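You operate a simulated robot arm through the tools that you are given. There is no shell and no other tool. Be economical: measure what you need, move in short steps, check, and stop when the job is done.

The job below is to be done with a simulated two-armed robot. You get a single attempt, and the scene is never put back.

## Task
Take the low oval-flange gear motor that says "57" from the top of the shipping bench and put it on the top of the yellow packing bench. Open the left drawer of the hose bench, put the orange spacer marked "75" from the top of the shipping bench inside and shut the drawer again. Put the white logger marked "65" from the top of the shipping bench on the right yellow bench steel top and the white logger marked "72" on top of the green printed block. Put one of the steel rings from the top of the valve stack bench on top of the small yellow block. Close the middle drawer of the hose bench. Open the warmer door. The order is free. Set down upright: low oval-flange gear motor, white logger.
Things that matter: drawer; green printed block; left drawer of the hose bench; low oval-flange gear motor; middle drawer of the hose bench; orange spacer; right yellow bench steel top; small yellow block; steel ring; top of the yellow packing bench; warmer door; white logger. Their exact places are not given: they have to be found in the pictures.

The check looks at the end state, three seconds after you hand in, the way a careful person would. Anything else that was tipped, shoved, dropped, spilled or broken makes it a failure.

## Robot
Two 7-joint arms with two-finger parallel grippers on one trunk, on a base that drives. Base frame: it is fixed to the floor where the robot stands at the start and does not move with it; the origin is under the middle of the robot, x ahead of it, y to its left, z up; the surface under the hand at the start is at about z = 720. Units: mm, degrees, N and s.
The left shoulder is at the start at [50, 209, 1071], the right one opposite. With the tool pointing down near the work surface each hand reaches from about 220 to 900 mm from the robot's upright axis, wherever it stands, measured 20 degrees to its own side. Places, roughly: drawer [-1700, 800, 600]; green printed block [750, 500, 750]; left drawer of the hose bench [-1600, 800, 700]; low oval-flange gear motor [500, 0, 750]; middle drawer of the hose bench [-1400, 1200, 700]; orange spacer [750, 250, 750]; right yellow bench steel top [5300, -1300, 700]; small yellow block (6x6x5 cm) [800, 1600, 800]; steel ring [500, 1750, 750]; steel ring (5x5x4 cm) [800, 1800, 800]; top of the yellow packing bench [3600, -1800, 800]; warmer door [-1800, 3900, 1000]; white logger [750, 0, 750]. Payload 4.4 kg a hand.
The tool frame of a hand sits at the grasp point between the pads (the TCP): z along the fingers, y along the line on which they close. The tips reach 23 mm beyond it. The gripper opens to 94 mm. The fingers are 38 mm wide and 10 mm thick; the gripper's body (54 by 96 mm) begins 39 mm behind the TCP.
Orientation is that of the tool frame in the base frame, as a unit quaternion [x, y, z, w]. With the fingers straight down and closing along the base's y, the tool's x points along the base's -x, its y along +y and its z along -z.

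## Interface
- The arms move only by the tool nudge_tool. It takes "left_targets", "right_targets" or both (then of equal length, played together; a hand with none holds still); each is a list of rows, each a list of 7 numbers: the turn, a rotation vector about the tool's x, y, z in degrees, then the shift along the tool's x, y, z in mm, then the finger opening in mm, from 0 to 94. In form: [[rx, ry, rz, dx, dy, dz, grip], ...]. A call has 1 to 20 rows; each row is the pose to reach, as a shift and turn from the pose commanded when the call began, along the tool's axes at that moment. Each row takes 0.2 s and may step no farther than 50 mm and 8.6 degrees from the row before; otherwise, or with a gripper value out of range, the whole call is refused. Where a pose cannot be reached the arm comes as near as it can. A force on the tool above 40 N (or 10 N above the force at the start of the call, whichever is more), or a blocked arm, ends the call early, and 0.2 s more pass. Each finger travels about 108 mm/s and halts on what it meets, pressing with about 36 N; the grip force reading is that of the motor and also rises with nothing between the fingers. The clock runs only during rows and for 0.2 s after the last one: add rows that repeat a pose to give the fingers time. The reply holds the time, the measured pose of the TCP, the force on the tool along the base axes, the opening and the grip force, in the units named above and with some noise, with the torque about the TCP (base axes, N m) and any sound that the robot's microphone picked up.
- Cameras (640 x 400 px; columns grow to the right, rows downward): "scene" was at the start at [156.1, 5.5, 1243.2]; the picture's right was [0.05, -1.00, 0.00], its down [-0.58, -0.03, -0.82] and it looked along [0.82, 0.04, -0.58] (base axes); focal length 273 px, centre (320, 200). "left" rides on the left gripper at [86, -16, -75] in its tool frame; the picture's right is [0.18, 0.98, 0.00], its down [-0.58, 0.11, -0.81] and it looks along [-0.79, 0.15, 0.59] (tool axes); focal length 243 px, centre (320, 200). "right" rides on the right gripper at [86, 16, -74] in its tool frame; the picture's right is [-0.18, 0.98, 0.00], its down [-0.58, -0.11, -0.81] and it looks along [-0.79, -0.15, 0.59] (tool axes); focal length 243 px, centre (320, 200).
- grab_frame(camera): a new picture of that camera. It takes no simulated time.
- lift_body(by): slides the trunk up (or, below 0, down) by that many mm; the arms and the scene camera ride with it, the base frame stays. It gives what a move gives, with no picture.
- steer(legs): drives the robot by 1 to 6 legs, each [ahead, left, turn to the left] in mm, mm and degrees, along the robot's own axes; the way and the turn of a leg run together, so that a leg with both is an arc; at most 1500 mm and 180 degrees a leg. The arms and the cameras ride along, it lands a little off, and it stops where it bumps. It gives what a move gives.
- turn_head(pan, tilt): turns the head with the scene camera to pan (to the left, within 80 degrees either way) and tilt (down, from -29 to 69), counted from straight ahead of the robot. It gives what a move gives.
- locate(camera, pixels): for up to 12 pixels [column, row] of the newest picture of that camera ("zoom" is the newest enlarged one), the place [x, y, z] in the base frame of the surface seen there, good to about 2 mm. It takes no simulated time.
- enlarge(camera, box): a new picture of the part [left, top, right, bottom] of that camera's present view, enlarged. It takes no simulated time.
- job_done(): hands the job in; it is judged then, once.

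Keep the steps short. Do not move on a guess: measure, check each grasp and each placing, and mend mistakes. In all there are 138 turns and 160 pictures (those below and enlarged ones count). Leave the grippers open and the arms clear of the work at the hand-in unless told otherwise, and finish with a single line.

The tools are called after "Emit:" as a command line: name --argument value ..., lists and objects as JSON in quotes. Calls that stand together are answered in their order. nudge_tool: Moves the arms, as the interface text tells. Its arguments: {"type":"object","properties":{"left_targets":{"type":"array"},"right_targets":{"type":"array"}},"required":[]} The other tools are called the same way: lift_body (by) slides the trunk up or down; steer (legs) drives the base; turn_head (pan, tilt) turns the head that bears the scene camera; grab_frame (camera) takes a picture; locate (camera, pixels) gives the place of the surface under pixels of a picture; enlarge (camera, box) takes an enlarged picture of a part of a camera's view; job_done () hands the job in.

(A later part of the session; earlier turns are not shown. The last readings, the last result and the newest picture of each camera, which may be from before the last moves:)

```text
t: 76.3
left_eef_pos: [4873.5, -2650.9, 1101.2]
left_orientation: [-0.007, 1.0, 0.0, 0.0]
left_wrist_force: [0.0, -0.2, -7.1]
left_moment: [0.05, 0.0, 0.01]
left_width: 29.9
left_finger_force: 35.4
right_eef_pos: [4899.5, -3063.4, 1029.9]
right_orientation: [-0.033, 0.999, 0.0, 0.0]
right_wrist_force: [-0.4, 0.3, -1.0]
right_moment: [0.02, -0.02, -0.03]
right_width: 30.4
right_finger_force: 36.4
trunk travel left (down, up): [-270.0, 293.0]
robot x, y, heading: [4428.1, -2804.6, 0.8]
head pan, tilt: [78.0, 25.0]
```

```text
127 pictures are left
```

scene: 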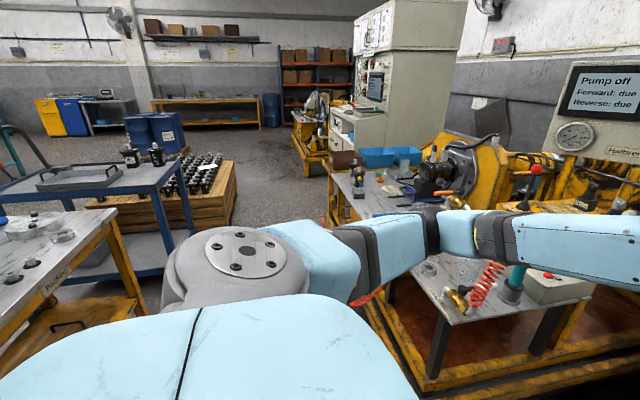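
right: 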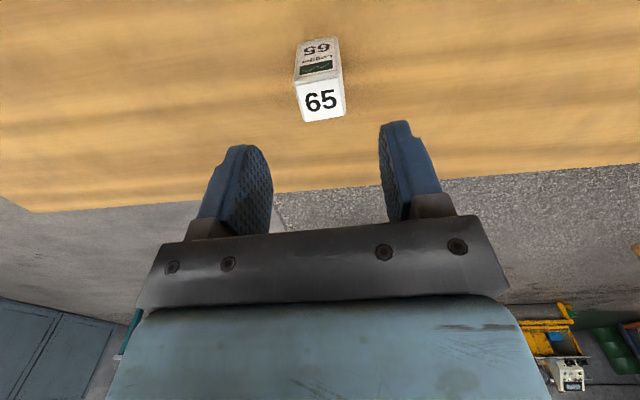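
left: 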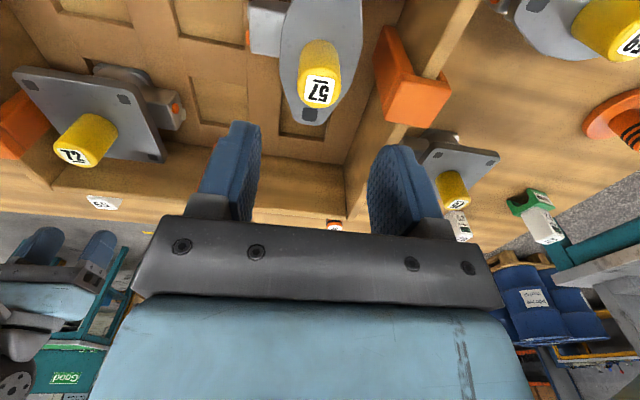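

The packing bench (label "Packing…") is left of the aisle, the right yellow bench with a steel top is right of it. I turn 90° left to face the aisle, so the left hand is at the packing bench and the right at the steel top.

Emit:
steer --legs '[[0, 0, 89]]'

Emit:
turn_head --pan 45 --tilt 25

Emit:
grab_frame --camera "scene"

Emit:
turn_head --pan -40 --tilt 25

Emit:
grab_frame --camera "scene"

```text
t: 80.6
left_eef_pos: [4267.5, -2358.1, 1101.0]
left_orientation: [0.716, -0.698, 0.001, 0.001]
left_wrist_force: [0.0, 0.7, -6.6]
left_moment: [-0.01, 0.06, -0.02]
left_width: 29.6
left_finger_force: 36.0
right_eef_pos: [4679.1, -2327.0, 1029.8]
right_orientation: [0.735, -0.678, 0.0, 0.0]
right_wrist_force: [0.3, 0.8, -0.5]
right_moment: [0.0, 0.02, 0.02]
right_width: 30.4
right_finger_force: 35.9
trunk travel left (down, up): [-270.0, 293.0]
robot x, y, heading: [4424.6, -2801.9, 91.7]
head pan, tilt: [78.0, 25.0]
```

```text
t: 81.6
left_eef_pos: [4268.1, -2359.1, 1101.3]
left_orientation: [0.717, -0.697, 0.001, 0.001]
left_wrist_force: [0.0, -0.7, -8.4]
left_moment: [0.02, 0.03, -0.01]
left_width: 29.5
left_finger_force: 36.1
right_eef_pos: [4678.6, -2327.8, 1030.9]
right_orientation: [0.735, -0.678, 0.0, -0.001]
right_wrist_force: [0.2, 0.1, -0.7]
right_moment: [0.01, -0.03, -0.02]
right_width: 30.5
right_finger_force: 36.2
trunk travel left (down, up): [-270.0, 293.0]
robot x, y, heading: [4423.3, -2802.7, 91.6]
head pan, tilt: [45.0, 25.0]
```

```text
126 pictures are left
```

scene: 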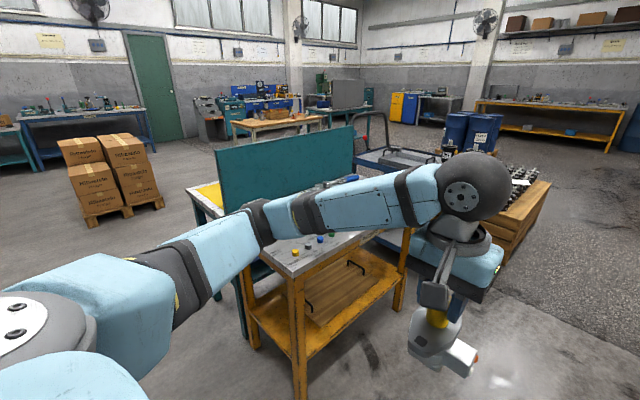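

```text
t: 83.2
left_eef_pos: [4269.1, -2358.7, 1100.2]
left_orientation: [0.717, -0.697, 0.001, 0.0]
left_wrist_force: [0.1, -0.9, -7.1]
left_moment: [-0.01, 0.07, 0.01]
left_width: 29.7
left_finger_force: 36.4
right_eef_pos: [4680.2, -2326.9, 1029.4]
right_orientation: [0.735, -0.678, 0.0, 0.0]
right_wrist_force: [0.3, -0.3, -1.2]
right_moment: [0.02, -0.03, 0.02]
right_width: 30.5
right_finger_force: 36.6
trunk travel left (down, up): [-270.0, 293.0]
robot x, y, heading: [4428.8, -2803.3, 91.6]
head pan, tilt: [-40.0, 25.0]
```

```text
125 pictures are left
```

scene: 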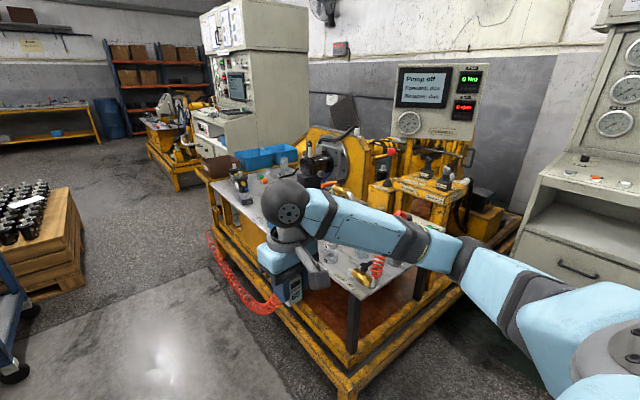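

Emit:
locate --camera "scene" --pixels '[[340, 390], [210, 225], [345, 290], [250, 215], [335, 255], [350, 270], [410, 270], [265, 190], [238, 205], [230, 280]]'

Emit:
turn_head --pan 35 --tilt 35

Emit:
grab_frame --camera "scene"

```text
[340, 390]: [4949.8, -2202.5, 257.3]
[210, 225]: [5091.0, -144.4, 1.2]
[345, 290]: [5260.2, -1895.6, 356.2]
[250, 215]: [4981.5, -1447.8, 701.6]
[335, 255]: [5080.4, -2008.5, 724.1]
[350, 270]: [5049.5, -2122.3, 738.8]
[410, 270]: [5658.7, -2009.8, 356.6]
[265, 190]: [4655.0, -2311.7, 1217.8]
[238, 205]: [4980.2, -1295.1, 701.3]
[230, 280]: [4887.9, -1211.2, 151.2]
```

```text
t: 84.6
left_eef_pos: [4268.6, -2358.4, 1100.8]
left_orientation: [0.716, -0.698, 0.001, 0.001]
left_wrist_force: [0.1, 0.5, -8.0]
left_moment: [-0.02, 0.07, 0.0]
left_width: 29.5
left_finger_force: 36.6
right_eef_pos: [4680.2, -2327.8, 1029.4]
right_orientation: [0.735, -0.678, 0.001, 0.0]
right_wrist_force: [0.7, 0.0, -0.9]
right_moment: [0.0, 0.03, -0.02]
right_width: 30.3
right_finger_force: 35.6
trunk travel left (down, up): [-270.0, 293.0]
robot x, y, heading: [4429.9, -2800.3, 91.4]
head pan, tilt: [35.0, 35.0]
```

```text
124 pictures are left
```

scene: 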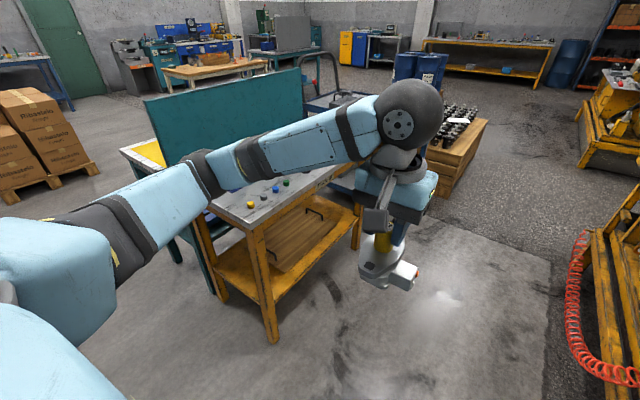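

Emit:
locate --camera "scene" --pixels '[[270, 340], [250, 228], [345, 165], [232, 195], [290, 205], [357, 245], [590, 330], [470, 300]]'

```text
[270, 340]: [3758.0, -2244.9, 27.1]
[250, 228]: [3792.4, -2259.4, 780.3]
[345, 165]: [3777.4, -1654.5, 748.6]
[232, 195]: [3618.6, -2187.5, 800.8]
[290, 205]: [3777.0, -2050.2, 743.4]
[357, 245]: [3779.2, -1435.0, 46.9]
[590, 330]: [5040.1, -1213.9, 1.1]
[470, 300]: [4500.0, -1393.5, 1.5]
```

The aisle is x 3790–4890. I drive 600 mm into it and look left down at the packing bench top.

Emit:
steer --legs '[[600, 20, -1.5]]'

Emit:
turn_head --pan 65 --tilt 35

Emit:
grab_frame --camera "scene"

Emit:
turn_head --pan -60 --tilt 35

Emit:
grab_frame --camera "scene"

```text
t: 88.0
left_eef_pos: [4264.7, -1757.7, 1100.3]
left_orientation: [-0.701, 0.713, 0.0, 0.0]
left_wrist_force: [0.7, 0.1, -7.5]
left_moment: [-0.03, 0.07, 0.04]
left_width: 29.7
left_finger_force: 35.8
right_eef_pos: [4676.7, -1743.6, 1029.4]
right_orientation: [0.72, -0.694, 0.001, 0.001]
right_wrist_force: [0.5, 0.2, -1.3]
right_moment: [0.0, 0.05, 0.02]
right_width: 30.4
right_finger_force: 35.9
trunk travel left (down, up): [-270.0, 293.0]
robot x, y, heading: [4400.4, -2205.6, 89.3]
head pan, tilt: [35.0, 35.0]
```

```text
t: 88.9
left_eef_pos: [4264.9, -1757.3, 1101.1]
left_orientation: [-0.702, 0.713, -0.001, -0.001]
left_wrist_force: [-0.7, 0.0, -6.7]
left_moment: [0.0, 0.01, -0.04]
left_width: 29.8
left_finger_force: 35.4
right_eef_pos: [4676.4, -1745.3, 1029.8]
right_orientation: [0.72, -0.694, 0.0, 0.0]
right_wrist_force: [-0.4, 0.0, -0.5]
right_moment: [0.0, 0.0, 0.05]
right_width: 30.8
right_finger_force: 35.5
trunk travel left (down, up): [-270.0, 293.0]
robot x, y, heading: [4402.3, -2207.5, 89.2]
head pan, tilt: [65.0, 35.0]
```

```text
123 pictures are left
```

scene: 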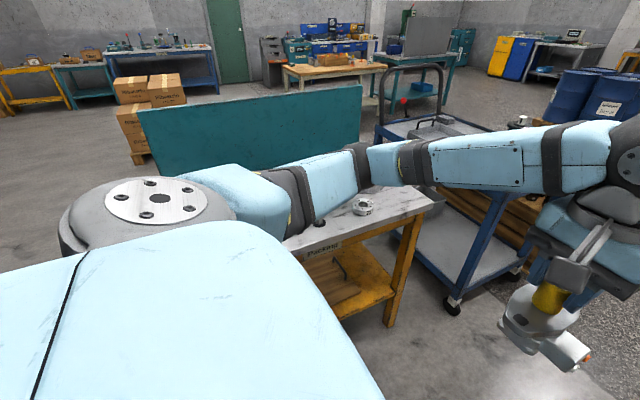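

```text
t: 91.0
left_eef_pos: [4263.2, -1757.7, 1100.5]
left_orientation: [-0.701, 0.713, 0.0, 0.0]
left_wrist_force: [-0.2, -0.5, -7.7]
left_moment: [-0.03, 0.05, -0.03]
left_width: 29.6
left_finger_force: 36.0
right_eef_pos: [4676.8, -1743.6, 1029.7]
right_orientation: [0.72, -0.694, 0.0, 0.001]
right_wrist_force: [0.3, 0.5, -0.6]
right_moment: [0.0, -0.02, 0.0]
right_width: 30.3
right_finger_force: 36.0
trunk travel left (down, up): [-270.0, 293.0]
robot x, y, heading: [4402.9, -2208.8, 89.3]
head pan, tilt: [-60.0, 35.0]
```

```text
122 pictures are left
```

scene: 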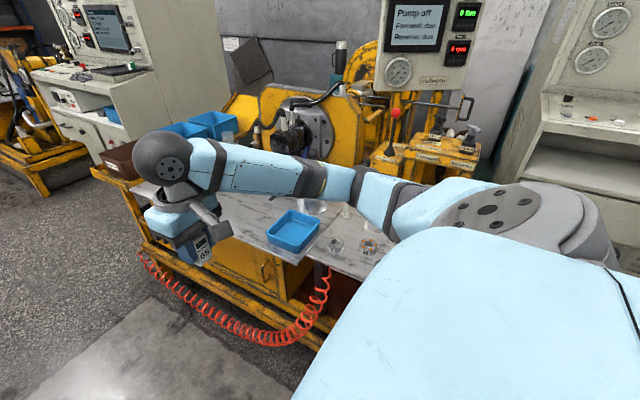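

The arms hide the tops, so I face each bench. First the packing bench: I shift to mid-aisle and turn left 90°.

Emit:
steer --legs '[[250, 60, 0], [0, 0, 90]]'

Emit:
turn_head --pan 0 --tilt 40

Emit:
grab_frame --camera "scene"

```text
t: 96.7
left_eef_pos: [3898.3, -2103.6, 1099.8]
left_orientation: [1.0, 0.001, 0.001, 0.0]
left_wrist_force: [0.2, -0.1, -6.8]
left_moment: [-0.06, -0.01, -0.03]
left_width: 29.4
left_finger_force: 36.2
right_eef_pos: [3877.1, -1689.4, 1030.9]
right_orientation: [1.0, 0.027, -0.001, 0.0]
right_wrist_force: [0.3, -0.1, -1.3]
right_moment: [0.0, 0.01, 0.04]
right_width: 30.4
right_finger_force: 36.5
trunk travel left (down, up): [-270.0, 293.0]
robot x, y, heading: [4345.4, -1955.4, 180.2]
head pan, tilt: [-60.0, 35.0]
```

```text
t: 98.0
left_eef_pos: [3898.3, -2103.0, 1100.1]
left_orientation: [1.0, 0.0, 0.001, 0.001]
left_wrist_force: [-0.4, -0.6, -7.6]
left_moment: [-0.03, -0.03, 0.03]
left_width: 29.7
left_finger_force: 36.1
right_eef_pos: [3878.5, -1689.4, 1029.7]
right_orientation: [1.0, 0.026, -0.001, -0.001]
right_wrist_force: [0.3, 0.3, -0.3]
right_moment: [0.0, 0.02, 0.0]
right_width: 30.3
right_finger_force: 35.8
trunk travel left (down, up): [-270.0, 293.0]
robot x, y, heading: [4344.4, -1955.0, 179.9]
head pan, tilt: [0.0, 40.0]
```

```text
121 pictures are left
```

scene: 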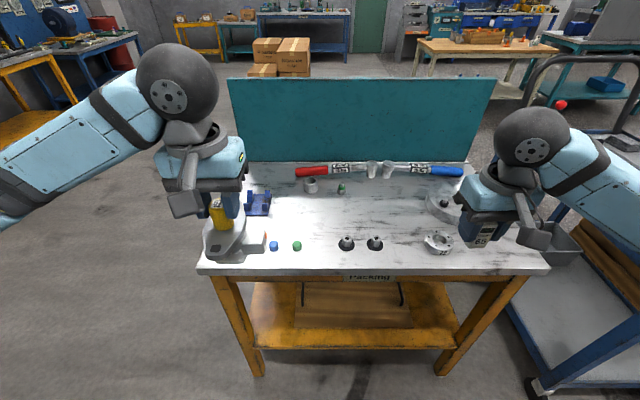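

The packing bench top has free space around pixel (375,212). I measure it and its neighbours, and the held motor's bottom.

Emit:
locate --camera "scene" --pixels '[[375, 212], [347, 242], [375, 242], [341, 190], [390, 180], [430, 210], [426, 235], [270, 208], [300, 225], [225, 258], [262, 240], [205, 235]]'

Emit:
enlarge --camera "scene" --box '[180, 140, 500, 280]'

```text
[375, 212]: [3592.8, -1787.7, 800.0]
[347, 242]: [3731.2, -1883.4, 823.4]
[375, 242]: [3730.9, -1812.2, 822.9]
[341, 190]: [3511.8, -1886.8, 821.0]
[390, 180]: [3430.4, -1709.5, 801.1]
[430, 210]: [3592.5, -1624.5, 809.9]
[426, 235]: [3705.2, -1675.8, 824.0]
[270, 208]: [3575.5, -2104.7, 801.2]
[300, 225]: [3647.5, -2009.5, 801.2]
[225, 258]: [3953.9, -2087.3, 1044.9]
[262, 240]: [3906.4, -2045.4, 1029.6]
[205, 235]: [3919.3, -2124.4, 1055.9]
```

```text
2.00 times, centred on (340, 210) of scene
```

zoom: 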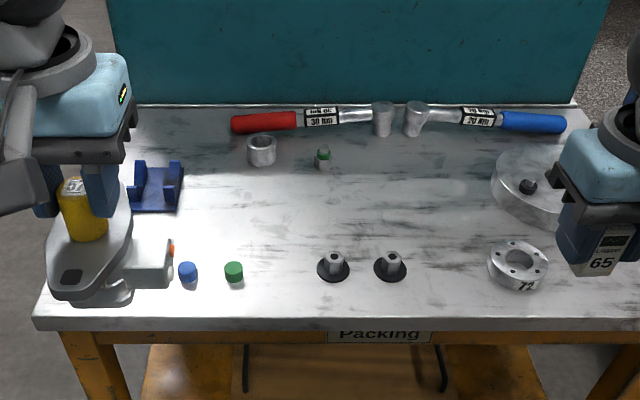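

The free spot (3595,-1815) lies between the knobs and the wrenches. I move the robot 170 mm to its right and 100 ahead, so the left hand reaches it comfortably, and measure the motor's underside.

Emit:
steer --legs '[[100, -170, 0]]'

Emit:
enlarge --camera "scene" --box '[120, 100, 520, 350]'

```text
t: 100.2
left_eef_pos: [3799.9, -1933.5, 1100.4]
left_orientation: [1.0, 0.0, 0.001, 0.0]
left_wrist_force: [0.2, 0.8, -7.9]
left_moment: [-0.04, 0.0, 0.01]
left_width: 29.4
left_finger_force: 36.4
right_eef_pos: [3780.5, -1518.9, 1029.2]
right_orientation: [1.0, 0.026, 0.0, -0.001]
right_wrist_force: [0.1, 0.0, -0.5]
right_moment: [-0.03, 0.04, 0.0]
right_width: 30.4
right_finger_force: 36.7
trunk travel left (down, up): [-270.0, 293.0]
robot x, y, heading: [4252.1, -1784.4, -179.9]
head pan, tilt: [0.0, 40.0]
```

```text
1.60 times, centred on (320, 225) of scene
```

zoom: 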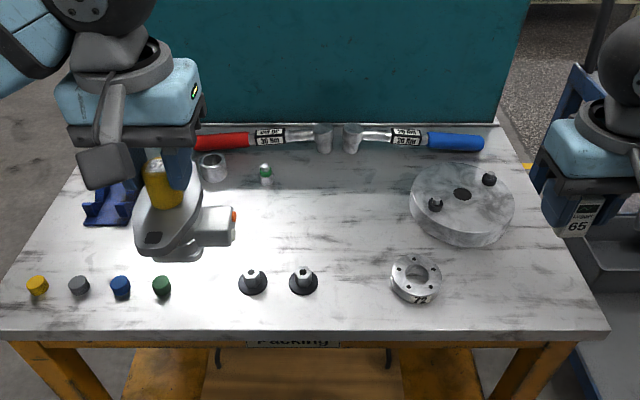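

I carry the motor to (3600,-1830) and lower to z≈960.

Emit:
nudge_tool --left_targets '[[0, 0, 0, -35, -18, 0, 10], [0, 0, 0, -70, -36, 10, 10], [0, 0, 0, -105, -54, 30, 10], [0, 0, 0, -140, -72, 60, 10], [0, 0, 0, -170, -90, 95, 10], [0, 0, 0, -200, -103, 130, 10], [0, 0, 0, -200, -103, 140, 10]]'

Emit:
enlarge --camera "scene" --box '[220, 120, 460, 280]'

Emit:
grab_frame --camera "left"

```text
t: 101.8
left_eef_pos: [3600.8, -1829.8, 959.4]
left_orientation: [1.0, 0.0, 0.0, 0.0]
left_wrist_force: [-0.6, -0.6, -7.4]
left_moment: [-0.04, -0.02, 0.02]
left_width: 29.7
left_finger_force: 35.8
right_eef_pos: [3780.7, -1520.4, 1029.7]
right_orientation: [1.0, 0.026, 0.001, -0.001]
right_wrist_force: [-0.4, -0.4, -0.1]
right_moment: [0.02, -0.01, 0.02]
right_width: 30.3
right_finger_force: 36.0
trunk travel left (down, up): [-270.0, 293.0]
robot x, y, heading: [4249.4, -1784.7, -180.1]
head pan, tilt: [0.0, 40.0]
```

```text
2.50 times, centred on (340, 200) of scene
```

zoom: 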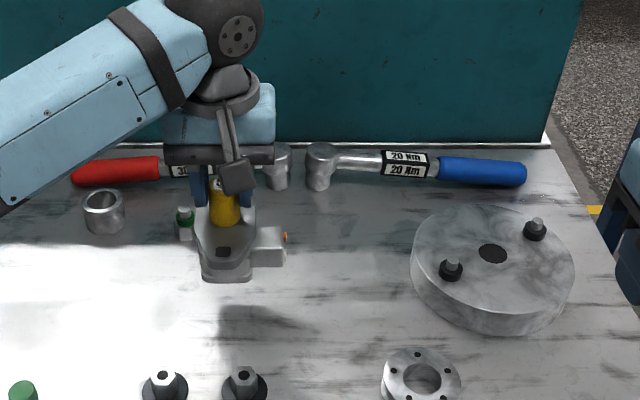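

```text
117 pictures are left
```

left: 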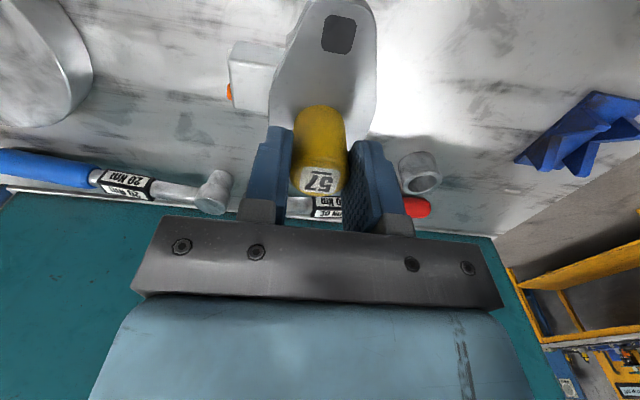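

Emit:
locate --camera "zoom" --pixels '[[205, 278], [228, 281], [245, 278], [224, 252], [186, 215], [265, 260], [265, 315]]'

```text
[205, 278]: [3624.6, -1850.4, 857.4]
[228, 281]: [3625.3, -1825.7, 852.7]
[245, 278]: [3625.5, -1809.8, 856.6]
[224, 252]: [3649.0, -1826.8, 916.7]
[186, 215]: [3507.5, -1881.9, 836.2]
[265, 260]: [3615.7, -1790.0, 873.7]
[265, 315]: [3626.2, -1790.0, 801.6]
```

Emit:
locate --camera "left" --pixels '[[319, 182], [340, 35], [300, 100], [318, 115], [340, 70]]'

```text
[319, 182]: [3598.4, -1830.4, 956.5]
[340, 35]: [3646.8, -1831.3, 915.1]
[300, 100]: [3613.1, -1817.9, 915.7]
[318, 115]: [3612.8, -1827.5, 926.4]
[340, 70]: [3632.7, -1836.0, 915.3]
```

The motor slipped ~17 mm down in the fingers on the way but hangs upright. Its underside is ~108 mm below the TCP. I lower gently until it touches.

Emit:
nudge_tool --left_targets '[[0, 0, 0, 0, 0, 15, 10], [0, 0, 0, 0, 0, 30, 10], [0, 0, 0, 0, 0, 40, 10], [0, 0, 0, 0, 0, 45, 10], [0, 0, 0, 0, 0, 47, 10]]'

Emit:
enlarge --camera "scene" --box '[260, 160, 360, 260]'

Emit:
locate --camera "zoom" --pixels '[[200, 320], [160, 320], [160, 310]]'

```text
t: 103.0
left_eef_pos: [3600.2, -1829.9, 916.5]
left_orientation: [1.0, 0.0, 0.0, 0.0]
left_wrist_force: [-2.1, -0.8, 0.5]
left_moment: [-0.03, 0.22, 0.03]
left_width: 29.4
left_finger_force: 35.9
right_eef_pos: [3779.7, -1520.3, 1030.2]
right_orientation: [1.0, 0.027, 0.0, 0.0]
right_wrist_force: [0.1, 0.9, -1.3]
right_moment: [0.03, 0.01, 0.01]
right_width: 30.6
right_finger_force: 35.9
trunk travel left (down, up): [-270.0, 293.0]
robot x, y, heading: [4252.0, -1786.9, -180.4]
head pan, tilt: [0.0, 40.0]
```

```text
4.00 times, centred on (310, 210) of scene
```

zoom: 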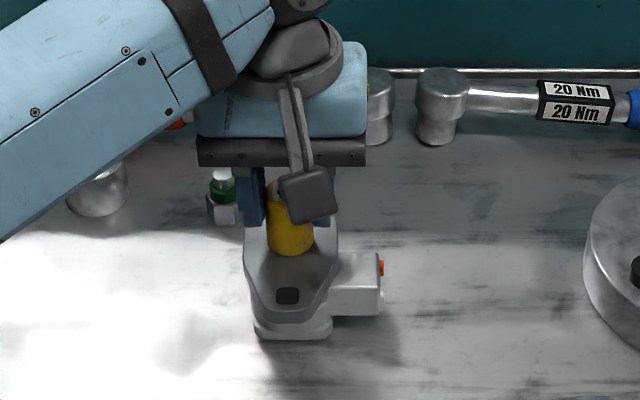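

```text
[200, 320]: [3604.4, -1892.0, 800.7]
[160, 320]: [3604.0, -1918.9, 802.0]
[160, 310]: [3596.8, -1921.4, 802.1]
```

The weight is off the wrist: it rests on the bench. I open and rise.

Emit:
nudge_tool --left_targets '[[0, 0, 0, 0, 0, 43, 30], [0, 0, 0, 0, 0, 43, 55], [0, 0, 0, 0, 0, 43, 60], [0, 0, 0, 0, 0, 0, 60], [0, 0, 0, 0, 0, -45, 60], [0, 0, 0, 0, 0, -95, 60], [0, 0, 0, 45, 0, -115, 60], [0, 0, 0, 90, 0, -115, 60]]'

Emit:
enlarge --camera "scene" --box '[220, 120, 460, 280]'

```text
t: 103.3
left_eef_pos: [3598.9, -1829.7, 893.2]
left_orientation: [1.0, -0.002, -0.005, -0.003]
left_wrist_force: [6.2, -0.4, 8.9]
left_moment: [-0.18, -0.33, 0.03]
left_width: 30.4
left_finger_force: 0.2
right_eef_pos: [3780.1, -1520.4, 1030.1]
right_orientation: [1.0, 0.027, 0.0, 0.0]
right_wrist_force: [0.1, 0.6, -0.4]
right_moment: [-0.02, -0.04, -0.02]
right_width: 30.5
right_finger_force: 36.1
trunk travel left (down, up): [-270.0, 293.0]
robot x, y, heading: [4249.2, -1786.6, -179.8]
head pan, tilt: [0.0, 40.0]
stopped in row 1 (left hand): the force on the tool passed its limit at 195 N (the readings are from after the stop); the commanded pose is now the measured one
```

```text
2.50 times, centred on (340, 200) of scene
```

zoom: 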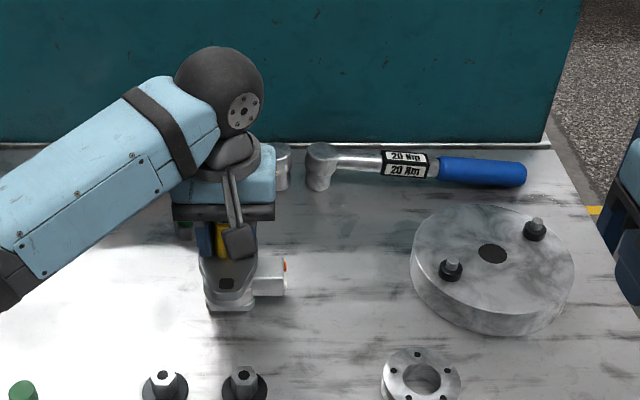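

My mistake: rows are relative to the new pose, so the hand pressed down 23 mm onto the flange. I now open in place and rise.

Emit:
nudge_tool --left_targets '[[0, 0, 0, 0, 0, 0, 45], [0, 0, 0, 0, 0, 0, 60], [0, 0, 0, 0, 0, 0, 60], [0, 0, 0, 0, 0, -40, 60], [0, 0, 0, 0, 0, -85, 60], [0, 0, 0, 0, 0, -130, 60], [0, 0, 0, 45, 0, -150, 60], [0, 0, 0, 90, 0, -150, 60]]'

Emit:
enlarge --camera "scene" --box '[220, 120, 460, 280]'

Emit:
grab_frame --camera "left"

```text
t: 105.1
left_eef_pos: [3693.9, -1829.8, 1042.4]
left_orientation: [1.0, 0.001, -0.002, -0.002]
left_wrist_force: [0.5, -0.2, 0.2]
left_moment: [0.0, -0.01, -0.03]
left_width: 59.9
left_finger_force: 0.1
right_eef_pos: [3781.0, -1521.6, 1029.4]
right_orientation: [1.0, 0.026, 0.0, 0.0]
right_wrist_force: [-0.2, -0.6, -0.9]
right_moment: [0.01, -0.02, 0.0]
right_width: 30.7
right_finger_force: 36.3
trunk travel left (down, up): [-270.0, 293.0]
robot x, y, heading: [4246.8, -1788.1, -180.0]
head pan, tilt: [0.0, 40.0]
```

```text
2.50 times, centred on (340, 200) of scene
```

zoom: 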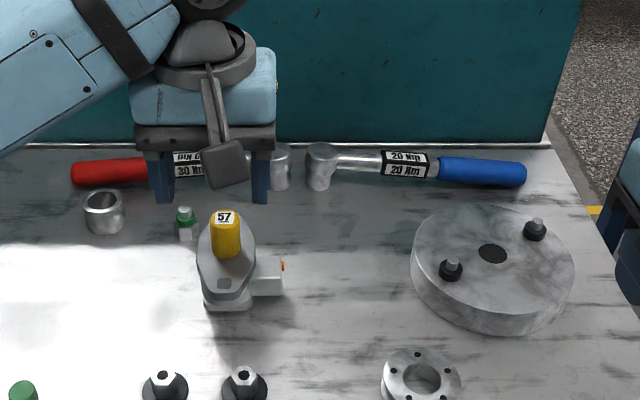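

```text
113 pictures are left
```

left: 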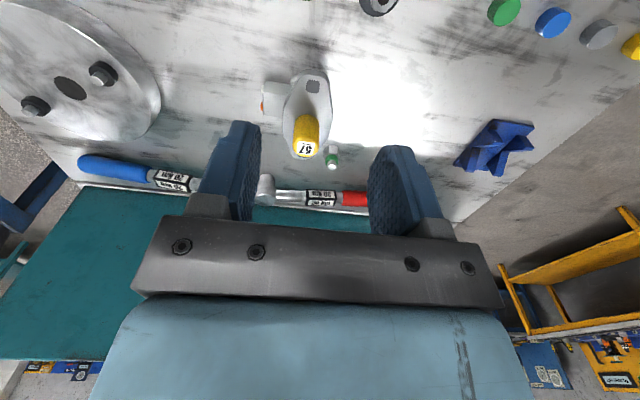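

Motor 57 stands upright on the packing bench, nothing else moved. I draw the left hand in, back off 90 mm and turn 180° to the right yellow bench.

Emit:
nudge_tool --left_targets '[[0, 0, 0, 40, 30, -20, 60], [0, 0, 0, 80, 60, -40, 60], [0, 0, 0, 110, 90, -60, 60]]'

Emit:
steer --legs '[[-95, 0, 0], [0, 0, -90], [0, 0, -90]]'

Emit:
grab_frame --camera "scene"

```text
refused: row 1 steps farther than a row can; nothing moved
```

```text
t: 114.0
left_eef_pos: [4903.5, -1767.1, 1041.0]
left_orientation: [0.023, 1.0, -0.001, 0.003]
left_wrist_force: [-0.5, -0.3, 0.4]
left_moment: [-0.03, -0.03, 0.03]
left_width: 59.9
left_finger_force: 0.1
right_eef_pos: [4802.5, -2073.1, 1029.5]
right_orientation: [-0.004, 1.0, 0.0, 0.0]
right_wrist_force: [-0.9, -0.1, -0.6]
right_moment: [0.03, 0.01, 0.01]
right_width: 30.3
right_finger_force: 36.5
trunk travel left (down, up): [-270.0, 293.0]
robot x, y, heading: [4342.8, -1785.1, -2.3]
head pan, tilt: [0.0, 40.0]
```

```text
112 pictures are left
```

scene: 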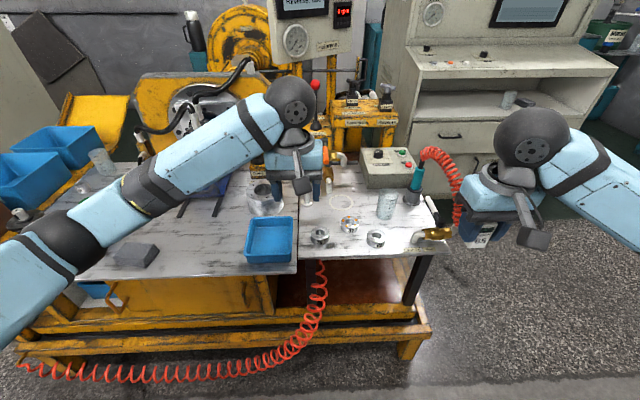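

I measure the steel top: the large plate left of the blue tray seems to be at z≈701.

Emit:
locate --camera "scene" --pixels '[[230, 235], [205, 255], [200, 225], [245, 265], [250, 220], [310, 258], [410, 250], [150, 265], [95, 262], [340, 200], [285, 205], [225, 195]]'

Emit:
enlarge --camera "scene" --box '[90, 150, 460, 290]'

```text
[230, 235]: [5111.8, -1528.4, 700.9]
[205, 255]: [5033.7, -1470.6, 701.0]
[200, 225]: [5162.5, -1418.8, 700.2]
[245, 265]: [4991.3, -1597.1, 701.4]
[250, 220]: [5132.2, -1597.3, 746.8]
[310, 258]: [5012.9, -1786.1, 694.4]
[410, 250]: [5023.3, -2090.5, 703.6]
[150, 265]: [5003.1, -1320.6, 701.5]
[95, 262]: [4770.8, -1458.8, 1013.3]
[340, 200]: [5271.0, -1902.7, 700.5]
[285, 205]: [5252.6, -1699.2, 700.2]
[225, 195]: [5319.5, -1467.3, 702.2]
```

```text
1.73 times, centred on (275, 220) of scene
```

zoom: 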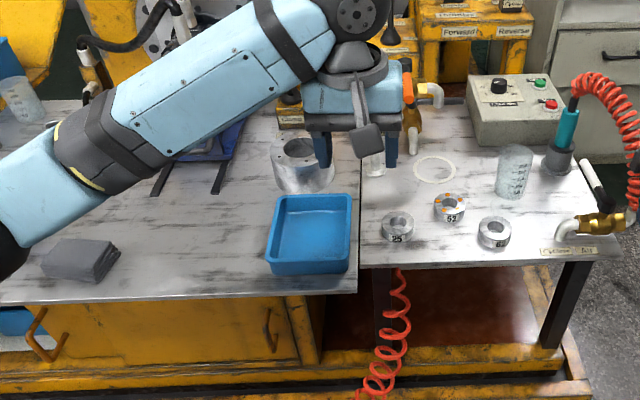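

The plate at (5090,-1460), z 701, is free. I shift the robot 470 mm left and 50 ahead, then lower the trunk by 120 mm.

Emit:
steer --legs '[[50, 470, 2.3]]'

Emit:
lift_body --by -120

Emit:
grab_frame --camera "scene"

Emit:
grab_frame --camera "right"

```text
t: 118.7
left_eef_pos: [4960.1, -1270.5, 1042.3]
left_orientation: [-0.002, 1.0, -0.003, 0.003]
left_wrist_force: [-0.2, 0.3, -0.4]
left_moment: [0.02, -0.03, 0.0]
left_width: 60.2
left_finger_force: 0.2
right_eef_pos: [4873.1, -1581.3, 1030.5]
right_orientation: [-0.029, 1.0, 0.0, 0.0]
right_wrist_force: [-0.7, 0.7, -0.1]
right_moment: [-0.02, -0.04, 0.01]
right_width: 30.4
right_finger_force: 35.7
trunk travel left (down, up): [-270.0, 293.0]
robot x, y, heading: [4405.0, -1317.3, 0.4]
head pan, tilt: [0.0, 40.0]
```

```text
t: 120.2
left_eef_pos: [4959.2, -1271.0, 922.4]
left_orientation: [-0.002, 1.0, -0.003, 0.003]
left_wrist_force: [0.4, 0.3, -1.2]
left_moment: [0.0, 0.01, -0.01]
left_width: 60.0
left_finger_force: 0.0
right_eef_pos: [4873.7, -1580.8, 909.0]
right_orientation: [-0.029, 1.0, 0.0, 0.0]
right_wrist_force: [-0.2, -0.4, 0.2]
right_moment: [0.01, 0.04, -0.01]
right_width: 30.3
right_finger_force: 36.1
trunk travel left (down, up): [-150.0, 413.0]
robot x, y, heading: [4408.7, -1318.6, 0.5]
head pan, tilt: [0.0, 40.0]
```

```text
110 pictures are left
```

scene: 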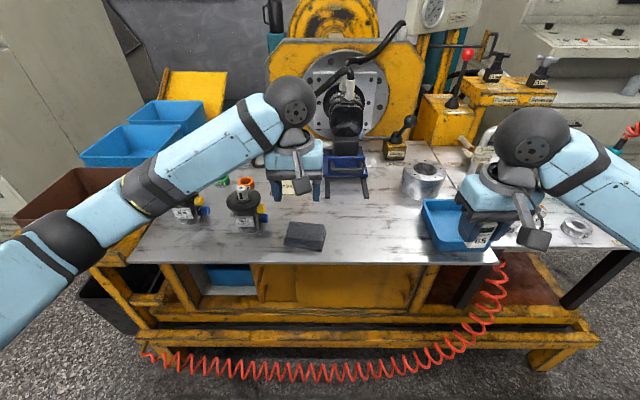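

```text
109 pictures are left
```

right: 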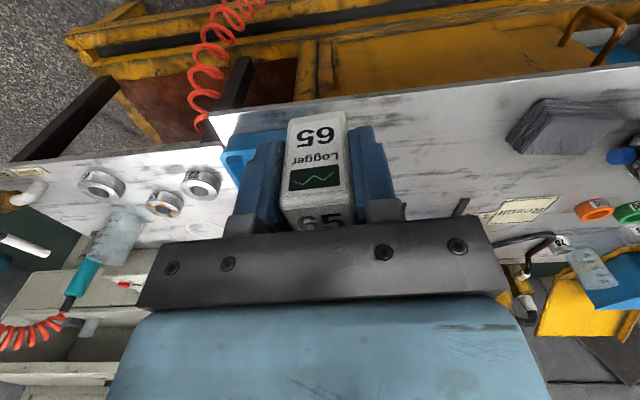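

I carry the logger to (5070,-1440) and lower to z≈790, then check.

Emit:
nudge_tool --right_targets '[[0, 0, 0, -30, 20, 0, 15], [0, 0, 0, -60, 40, 10, 15], [0, 0, 0, -95, 60, 20, 15], [0, 0, 0, -130, 83, 30, 15], [0, 0, 0, -165, 106, 45, 15], [0, 0, 0, -204, 129, 60, 15], [0, 0, 0, -204, 129, 95, 15], [0, 0, 0, -204, 129, 120, 15]]'

Emit:
enlarge --camera "scene" --box '[280, 150, 480, 290]'

Emit:
locate --camera "zoom" --pixels '[[210, 300], [330, 300], [450, 270], [280, 240], [285, 260]]'

```text
t: 122.0
left_eef_pos: [4961.9, -1271.0, 921.8]
left_orientation: [-0.003, 1.0, -0.003, 0.003]
left_wrist_force: [1.1, -0.3, 0.6]
left_moment: [-0.03, -0.03, 0.03]
left_width: 60.1
left_finger_force: 0.0
right_eef_pos: [5072.3, -1439.4, 788.0]
right_orientation: [-0.029, 1.0, 0.0, 0.0]
right_wrist_force: [0.4, 0.2, -0.5]
right_moment: [0.03, -0.02, -0.01]
right_width: 30.7
right_finger_force: 36.6
trunk travel left (down, up): [-150.0, 413.0]
robot x, y, heading: [4406.8, -1318.5, 0.4]
head pan, tilt: [0.0, 40.0]
```

```text
2.86 times, centred on (380, 220) of scene
```

zoom: 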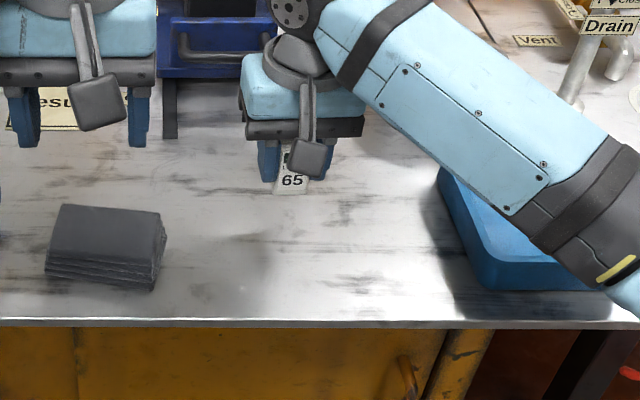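

```text
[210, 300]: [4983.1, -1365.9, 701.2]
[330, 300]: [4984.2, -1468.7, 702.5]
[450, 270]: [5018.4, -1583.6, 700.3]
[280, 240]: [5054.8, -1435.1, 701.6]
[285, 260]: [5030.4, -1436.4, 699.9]
```

Clear below. I lower 50 mm until the logger stands (TCP ≈737).

Emit:
nudge_tool --right_targets '[[0, 0, 0, 0, 0, 25, 15], [0, 0, 0, 0, 0, 42, 15], [0, 0, 0, 0, 0, 48, 15], [0, 0, 0, 0, 0, 50.5, 15], [0, 0, 0, 0, 0, 50.5, 15]]'

Emit:
enlarge --camera "scene" --box '[330, 170, 430, 240]'

```text
t: 123.2
left_eef_pos: [4960.6, -1270.8, 921.8]
left_orientation: [-0.002, 1.0, -0.002, 0.003]
left_wrist_force: [0.1, 0.1, 0.1]
left_moment: [0.01, -0.02, -0.01]
left_width: 59.9
left_finger_force: 0.1
right_eef_pos: [5071.0, -1441.7, 738.7]
right_orientation: [-0.029, 1.0, 0.0, -0.001]
right_wrist_force: [-0.2, 0.0, -1.0]
right_moment: [0.0, 0.01, 0.02]
right_width: 30.7
right_finger_force: 36.5
trunk travel left (down, up): [-150.0, 413.0]
robot x, y, heading: [4402.9, -1315.2, 0.3]
head pan, tilt: [0.0, 40.0]
```

```text
5.71 times, centred on (380, 205) of scene
```

zoom: 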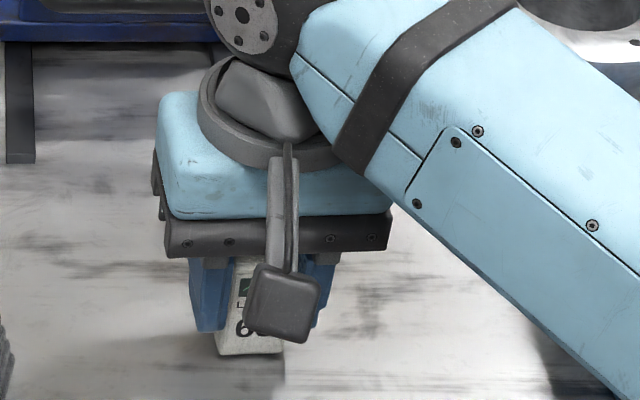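

A last 1.5 mm, then open and rise.

Emit:
nudge_tool --right_targets '[[0, 0, 0, 0, 0, 1.5, 15], [0, 0, 0, 0, 0, 1.5, 40], [0, 0, 0, 0, 0, 1.5, 55], [0, 0, 0, 0, 0, -30, 55], [0, 0, 0, 0, 0, -75, 55], [0, 0, 0, 0, 0, -120, 55], [0, 0, 0, 45, 0, -150, 55], [0, 0, 0, 90, 0, -170, 55]]'

Emit:
enlarge --camera "scene" --box '[280, 150, 480, 290]'

```text
refused: row 7 steps farther than a row can; nothing moved
```

```text
2.86 times, centred on (380, 220) of scene
```

zoom: 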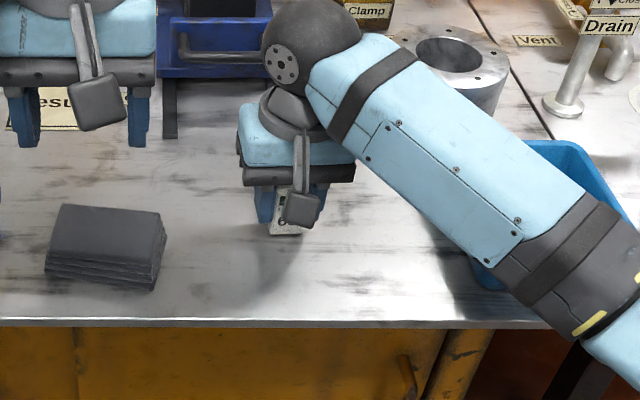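

Emit:
nudge_tool --right_targets '[[0, 0, 0, 0, 0, 1.5, 15], [0, 0, 0, 0, 0, 1.5, 40], [0, 0, 0, 0, 0, 1.5, 55], [0, 0, 0, 0, 0, -30, 55], [0, 0, 0, 0, 0, -75, 55], [0, 0, 0, 0, 0, -120, 55], [0, 0, 0, 40, 0, -140, 55], [0, 0, 0, 80, 0, -160, 55], [0, 0, 0, 125, 0, -160, 55], [0, 0, 0, 170, 0, -160, 55]]'

Emit:
enlarge --camera "scene" --box '[280, 150, 480, 290]'

```text
t: 125.4
left_eef_pos: [4960.5, -1271.2, 922.4]
left_orientation: [-0.002, 1.0, -0.002, 0.004]
left_wrist_force: [0.0, 0.2, -0.5]
left_moment: [-0.01, 0.0, 0.02]
left_width: 60.0
left_finger_force: 0.0
right_eef_pos: [4898.0, -1449.6, 899.4]
right_orientation: [-0.029, 1.0, 0.0, -0.001]
right_wrist_force: [-0.4, -0.4, 0.4]
right_moment: [-0.01, -0.04, 0.04]
right_width: 54.9
right_finger_force: 0.0
trunk travel left (down, up): [-150.0, 413.0]
robot x, y, heading: [4402.7, -1316.6, 0.2]
head pan, tilt: [0.0, 40.0]
```

```text
2.86 times, centred on (380, 220) of scene
```

zoom: 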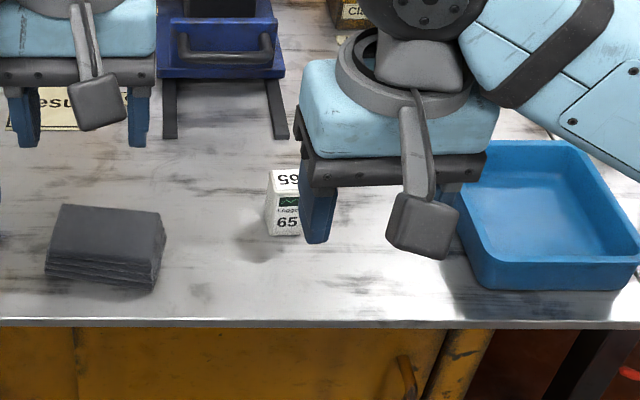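

Logger 65 stands on the steel top. I draw the hands in and up, then drive back out: right along the aisle to y≈-2800.

Emit:
nudge_tool --left_targets '[[0, 0, 0, 30, 20, -20, 60], [0, 0, 0, 60, 40, -40, 60], [0, 0, 0, 90, 60, -60, 60], [0, 0, 0, 110, 80, -80, 60], [0, 0, 0, 110, 100, -90, 60]]' --right_targets '[[0, 0, 0, 10, -20, -20, 60], [0, 0, 0, 20, -40, -40, 60], [0, 0, 0, 30, -60, -60, 60], [0, 0, 0, 40, -80, -80, 60], [0, 0, 0, 45, -100, -100, 60]]'

Emit:
steer --legs '[[0, -1480, 0]]'

```text
t: 126.6
left_eef_pos: [4847.2, -1171.9, 1010.3]
left_orientation: [-0.002, 1.0, -0.002, 0.002]
left_wrist_force: [0.5, 0.4, 0.4]
left_moment: [0.01, -0.04, 0.01]
left_width: 59.9
left_finger_force: 0.1
right_eef_pos: [4859.8, -1552.8, 998.3]
right_orientation: [-0.029, 1.0, 0.001, -0.001]
right_wrist_force: [-0.8, 0.4, 0.0]
right_moment: [0.01, 0.01, 0.0]
right_width: 59.9
right_finger_force: 0.1
trunk travel left (down, up): [-150.0, 413.0]
robot x, y, heading: [4403.4, -1316.0, 0.2]
head pan, tilt: [0.0, 40.0]
```

```text
t: 140.1
left_eef_pos: [4877.4, -2689.9, 1011.5]
left_orientation: [-0.018, 1.0, -0.002, 0.002]
left_wrist_force: [-0.5, 0.5, 0.4]
left_moment: [0.02, -0.02, -0.01]
left_width: 60.2
left_finger_force: 0.0
right_eef_pos: [4902.1, -3068.1, 998.6]
right_orientation: [-0.045, 0.999, 0.0, 0.001]
right_wrist_force: [0.0, 0.9, 0.0]
right_moment: [-0.02, 0.03, -0.01]
right_width: 59.9
right_finger_force: 0.0
trunk travel left (down, up): [-150.0, 413.0]
robot x, y, heading: [4437.3, -2849.4, 2.4]
head pan, tilt: [0.0, 40.0]
```

I drive backwards to x≈2340, then diagonally to about (1640,-1430).

Emit:
steer --legs '[[-1050, 0, -2.4], [-1050, 0, 0], [-350, 700, 0], [-350, 700, 0]]'

```text
t: 162.7
left_eef_pos: [2095.2, -1319.0, 1011.6]
left_orientation: [-0.006, 1.0, -0.002, 0.003]
left_wrist_force: [-1.1, -1.1, -0.2]
left_moment: [0.04, -0.01, -0.01]
left_width: 60.1
left_finger_force: 0.0
right_eef_pos: [2111.5, -1697.7, 997.8]
right_orientation: [-0.034, 0.999, 0.0, 0.0]
right_wrist_force: [0.1, 0.0, 0.3]
right_moment: [0.02, -0.05, 0.01]
right_width: 60.1
right_finger_force: 0.1
trunk travel left (down, up): [-150.0, 413.0]
robot x, y, heading: [1646.2, -1467.1, 0.8]
head pan, tilt: [0.0, 40.0]
```

Emit:
steer --legs '[[-1050, 30, -0.8], [-1050, 20, 0], [0, 1450, 0], [0, 200, 0]]'

Emit:
grab_frame --camera "scene"

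```text
t: 187.8
left_eef_pos: [1.6, 397.3, 1011.8]
left_orientation: [0.004, 1.0, -0.003, 0.003]
left_wrist_force: [-0.4, 0.4, 0.1]
left_moment: [-0.02, -0.03, 0.0]
left_width: 60.0
left_finger_force: 0.1
right_eef_pos: [10.5, 17.3, 998.1]
right_orientation: [-0.023, 1.0, 0.0, 0.0]
right_wrist_force: [0.9, -0.2, 0.0]
right_moment: [0.03, 0.02, 0.02]
right_width: 60.2
right_finger_force: 0.0
trunk travel left (down, up): [-150.0, 413.0]
robot x, y, heading: [-443.6, 254.1, -0.3]
head pan, tilt: [0.0, 40.0]
```

```text
104 pictures are left
```

scene: 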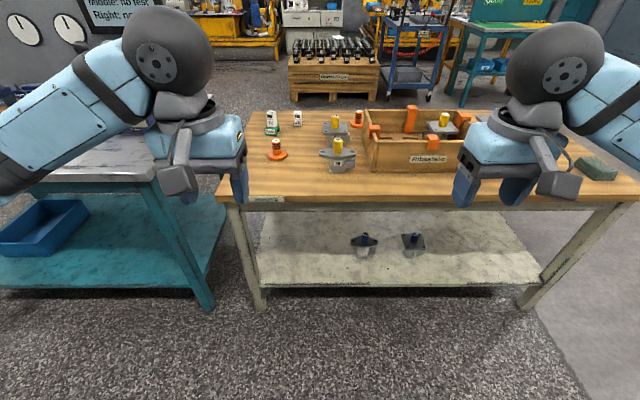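

I drive ahead 440 mm to the bench; hands are at z≈1000, above everything.

Emit:
steer --legs '[[420, 0, 0.3]]'

Emit:
grab_frame --camera "left"

Emit:
locate --camera "left" --pixels '[[320, 60], [300, 80]]'

```text
t: 190.3
left_eef_pos: [413.5, 390.8, 1011.7]
left_orientation: [0.006, 1.0, -0.002, 0.003]
left_wrist_force: [0.5, -0.2, -0.5]
left_moment: [0.04, -0.01, -0.01]
left_width: 60.0
left_finger_force: 0.0
right_eef_pos: [422.0, 11.5, 997.2]
right_orientation: [-0.021, 1.0, 0.0, -0.002]
right_wrist_force: [0.2, -0.6, -0.4]
right_moment: [0.01, 0.03, 0.01]
right_width: 60.0
right_finger_force: 0.1
trunk travel left (down, up): [-150.0, 413.0]
robot x, y, heading: [-29.2, 254.6, -0.6]
head pan, tilt: [0.0, 40.0]
```

```text
103 pictures are left
```

left: 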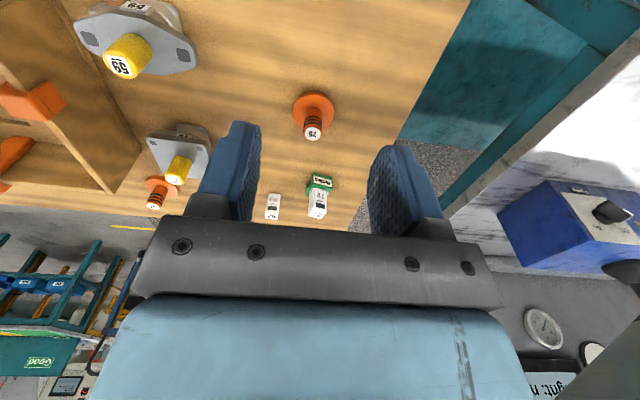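

```text
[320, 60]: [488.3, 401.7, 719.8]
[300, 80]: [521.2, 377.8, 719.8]
```

Emit:
locate --camera "left" --pixels '[[313, 135], [306, 134], [320, 134], [313, 129], [313, 140], [313, 100]]'

```text
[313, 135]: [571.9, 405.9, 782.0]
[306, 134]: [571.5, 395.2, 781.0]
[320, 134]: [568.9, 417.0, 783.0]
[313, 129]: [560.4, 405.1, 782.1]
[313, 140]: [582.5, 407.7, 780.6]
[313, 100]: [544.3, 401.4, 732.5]
```

Spacer 75's post centre is (571,405), top z 782, disc top 733. I go above it to z≈830.

Emit:
nudge_tool --left_targets '[[0, 0, 0, -40, 4, 10, 60], [0, 0, 0, -80, 8, 40, 60], [0, 0, 0, -120, 12, 75, 60], [0, 0, 0, -157, 16, 110, 60], [0, 0, 0, -157, 16, 150, 60], [0, 0, 0, -157, 16, 180, 60]]'

Emit:
enlarge --camera "left" --box '[220, 0, 420, 150]'

Emit:
locate --camera "zoom" --pixels '[[313, 225], [320, 290], [320, 320]]'

```text
refused: row 2 steps farther than a row can; nothing moved
```

```text
2.67 times, centred on (320, 75) of left
```

zoom: 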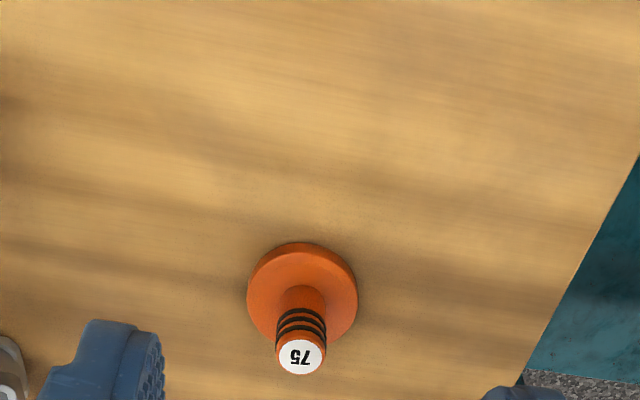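

```text
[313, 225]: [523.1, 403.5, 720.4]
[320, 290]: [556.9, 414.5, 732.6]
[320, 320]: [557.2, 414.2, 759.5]
```

Emit:
nudge_tool --left_targets '[[0, 0, 0, -40, 4, 20, 60], [0, 0, 0, -80, 8, 45, 60], [0, 0, 0, -120, 12, 70, 60], [0, 0, 0, -157, 16, 100, 60], [0, 0, 0, -157, 16, 140, 60], [0, 0, 0, -157, 16, 180, 60]]'

Emit:
enlarge --camera "left" --box '[220, 0, 420, 150]'

```text
t: 191.7
left_eef_pos: [573.0, 404.3, 833.6]
left_orientation: [0.006, 1.0, -0.003, 0.003]
left_wrist_force: [0.0, 0.1, 0.0]
left_moment: [-0.03, 0.01, -0.01]
left_width: 60.0
left_finger_force: 0.1
right_eef_pos: [420.0, 11.6, 996.9]
right_orientation: [-0.021, 1.0, 0.0, -0.001]
right_wrist_force: [0.1, -0.5, -0.1]
right_moment: [-0.02, -0.01, 0.04]
right_width: 60.1
right_finger_force: 0.0
trunk travel left (down, up): [-150.0, 413.0]
robot x, y, heading: [-35.0, 253.9, -0.4]
head pan, tilt: [0.0, 40.0]
```

```text
2.67 times, centred on (320, 75) of left
```

zoom: 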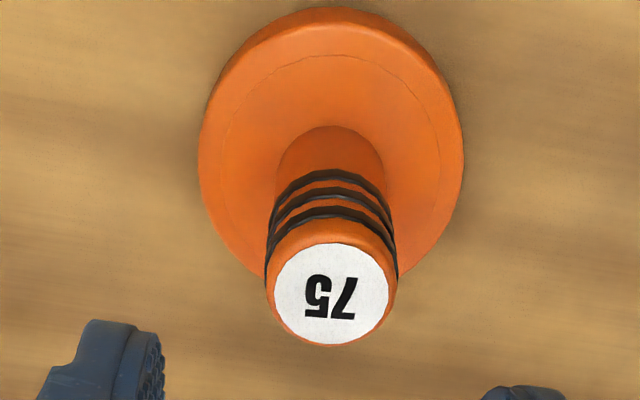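

Well centred. I descend 70 mm (tips ≈740, over the disc) and close, then check.

Emit:
nudge_tool --left_targets '[[0, 0, 0, 0, 0, 35, 60], [0, 0, 0, 0, 0, 70, 60], [0, 0, 0, 0, 0, 70, 40], [0, 0, 0, 0, 0, 70, 20], [0, 0, 0, 0, 0, 70, 5], [0, 0, 0, 0, 0, 70, 5], [0, 0, 0, 0, 0, 30, 5], [0, 0, 0, 0, 0, -15, 5], [0, 0, 0, 0, 0, -60, 5], [0, 0, 0, 0, 0, -105, 5], [0, 0, 0, 0, 0, -150, 5]]'

Emit:
grab_frame --camera "left"

```text
t: 194.1
left_eef_pos: [574.2, 405.8, 982.2]
left_orientation: [0.006, 1.0, -0.002, 0.002]
left_wrist_force: [-0.2, 0.7, -2.4]
left_moment: [-0.01, -0.02, -0.01]
left_width: 28.2
left_finger_force: 35.9
right_eef_pos: [420.4, 10.6, 997.5]
right_orientation: [-0.021, 1.0, 0.0, 0.0]
right_wrist_force: [-0.1, -0.4, 0.9]
right_moment: [0.03, -0.03, -0.01]
right_width: 59.9
right_finger_force: 0.0
trunk travel left (down, up): [-150.0, 413.0]
robot x, y, heading: [-28.5, 251.9, -0.8]
head pan, tilt: [0.0, 40.0]
```

```text
100 pictures are left
```

left: 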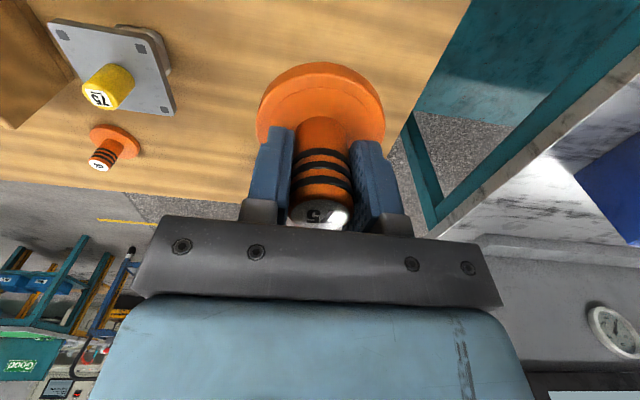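

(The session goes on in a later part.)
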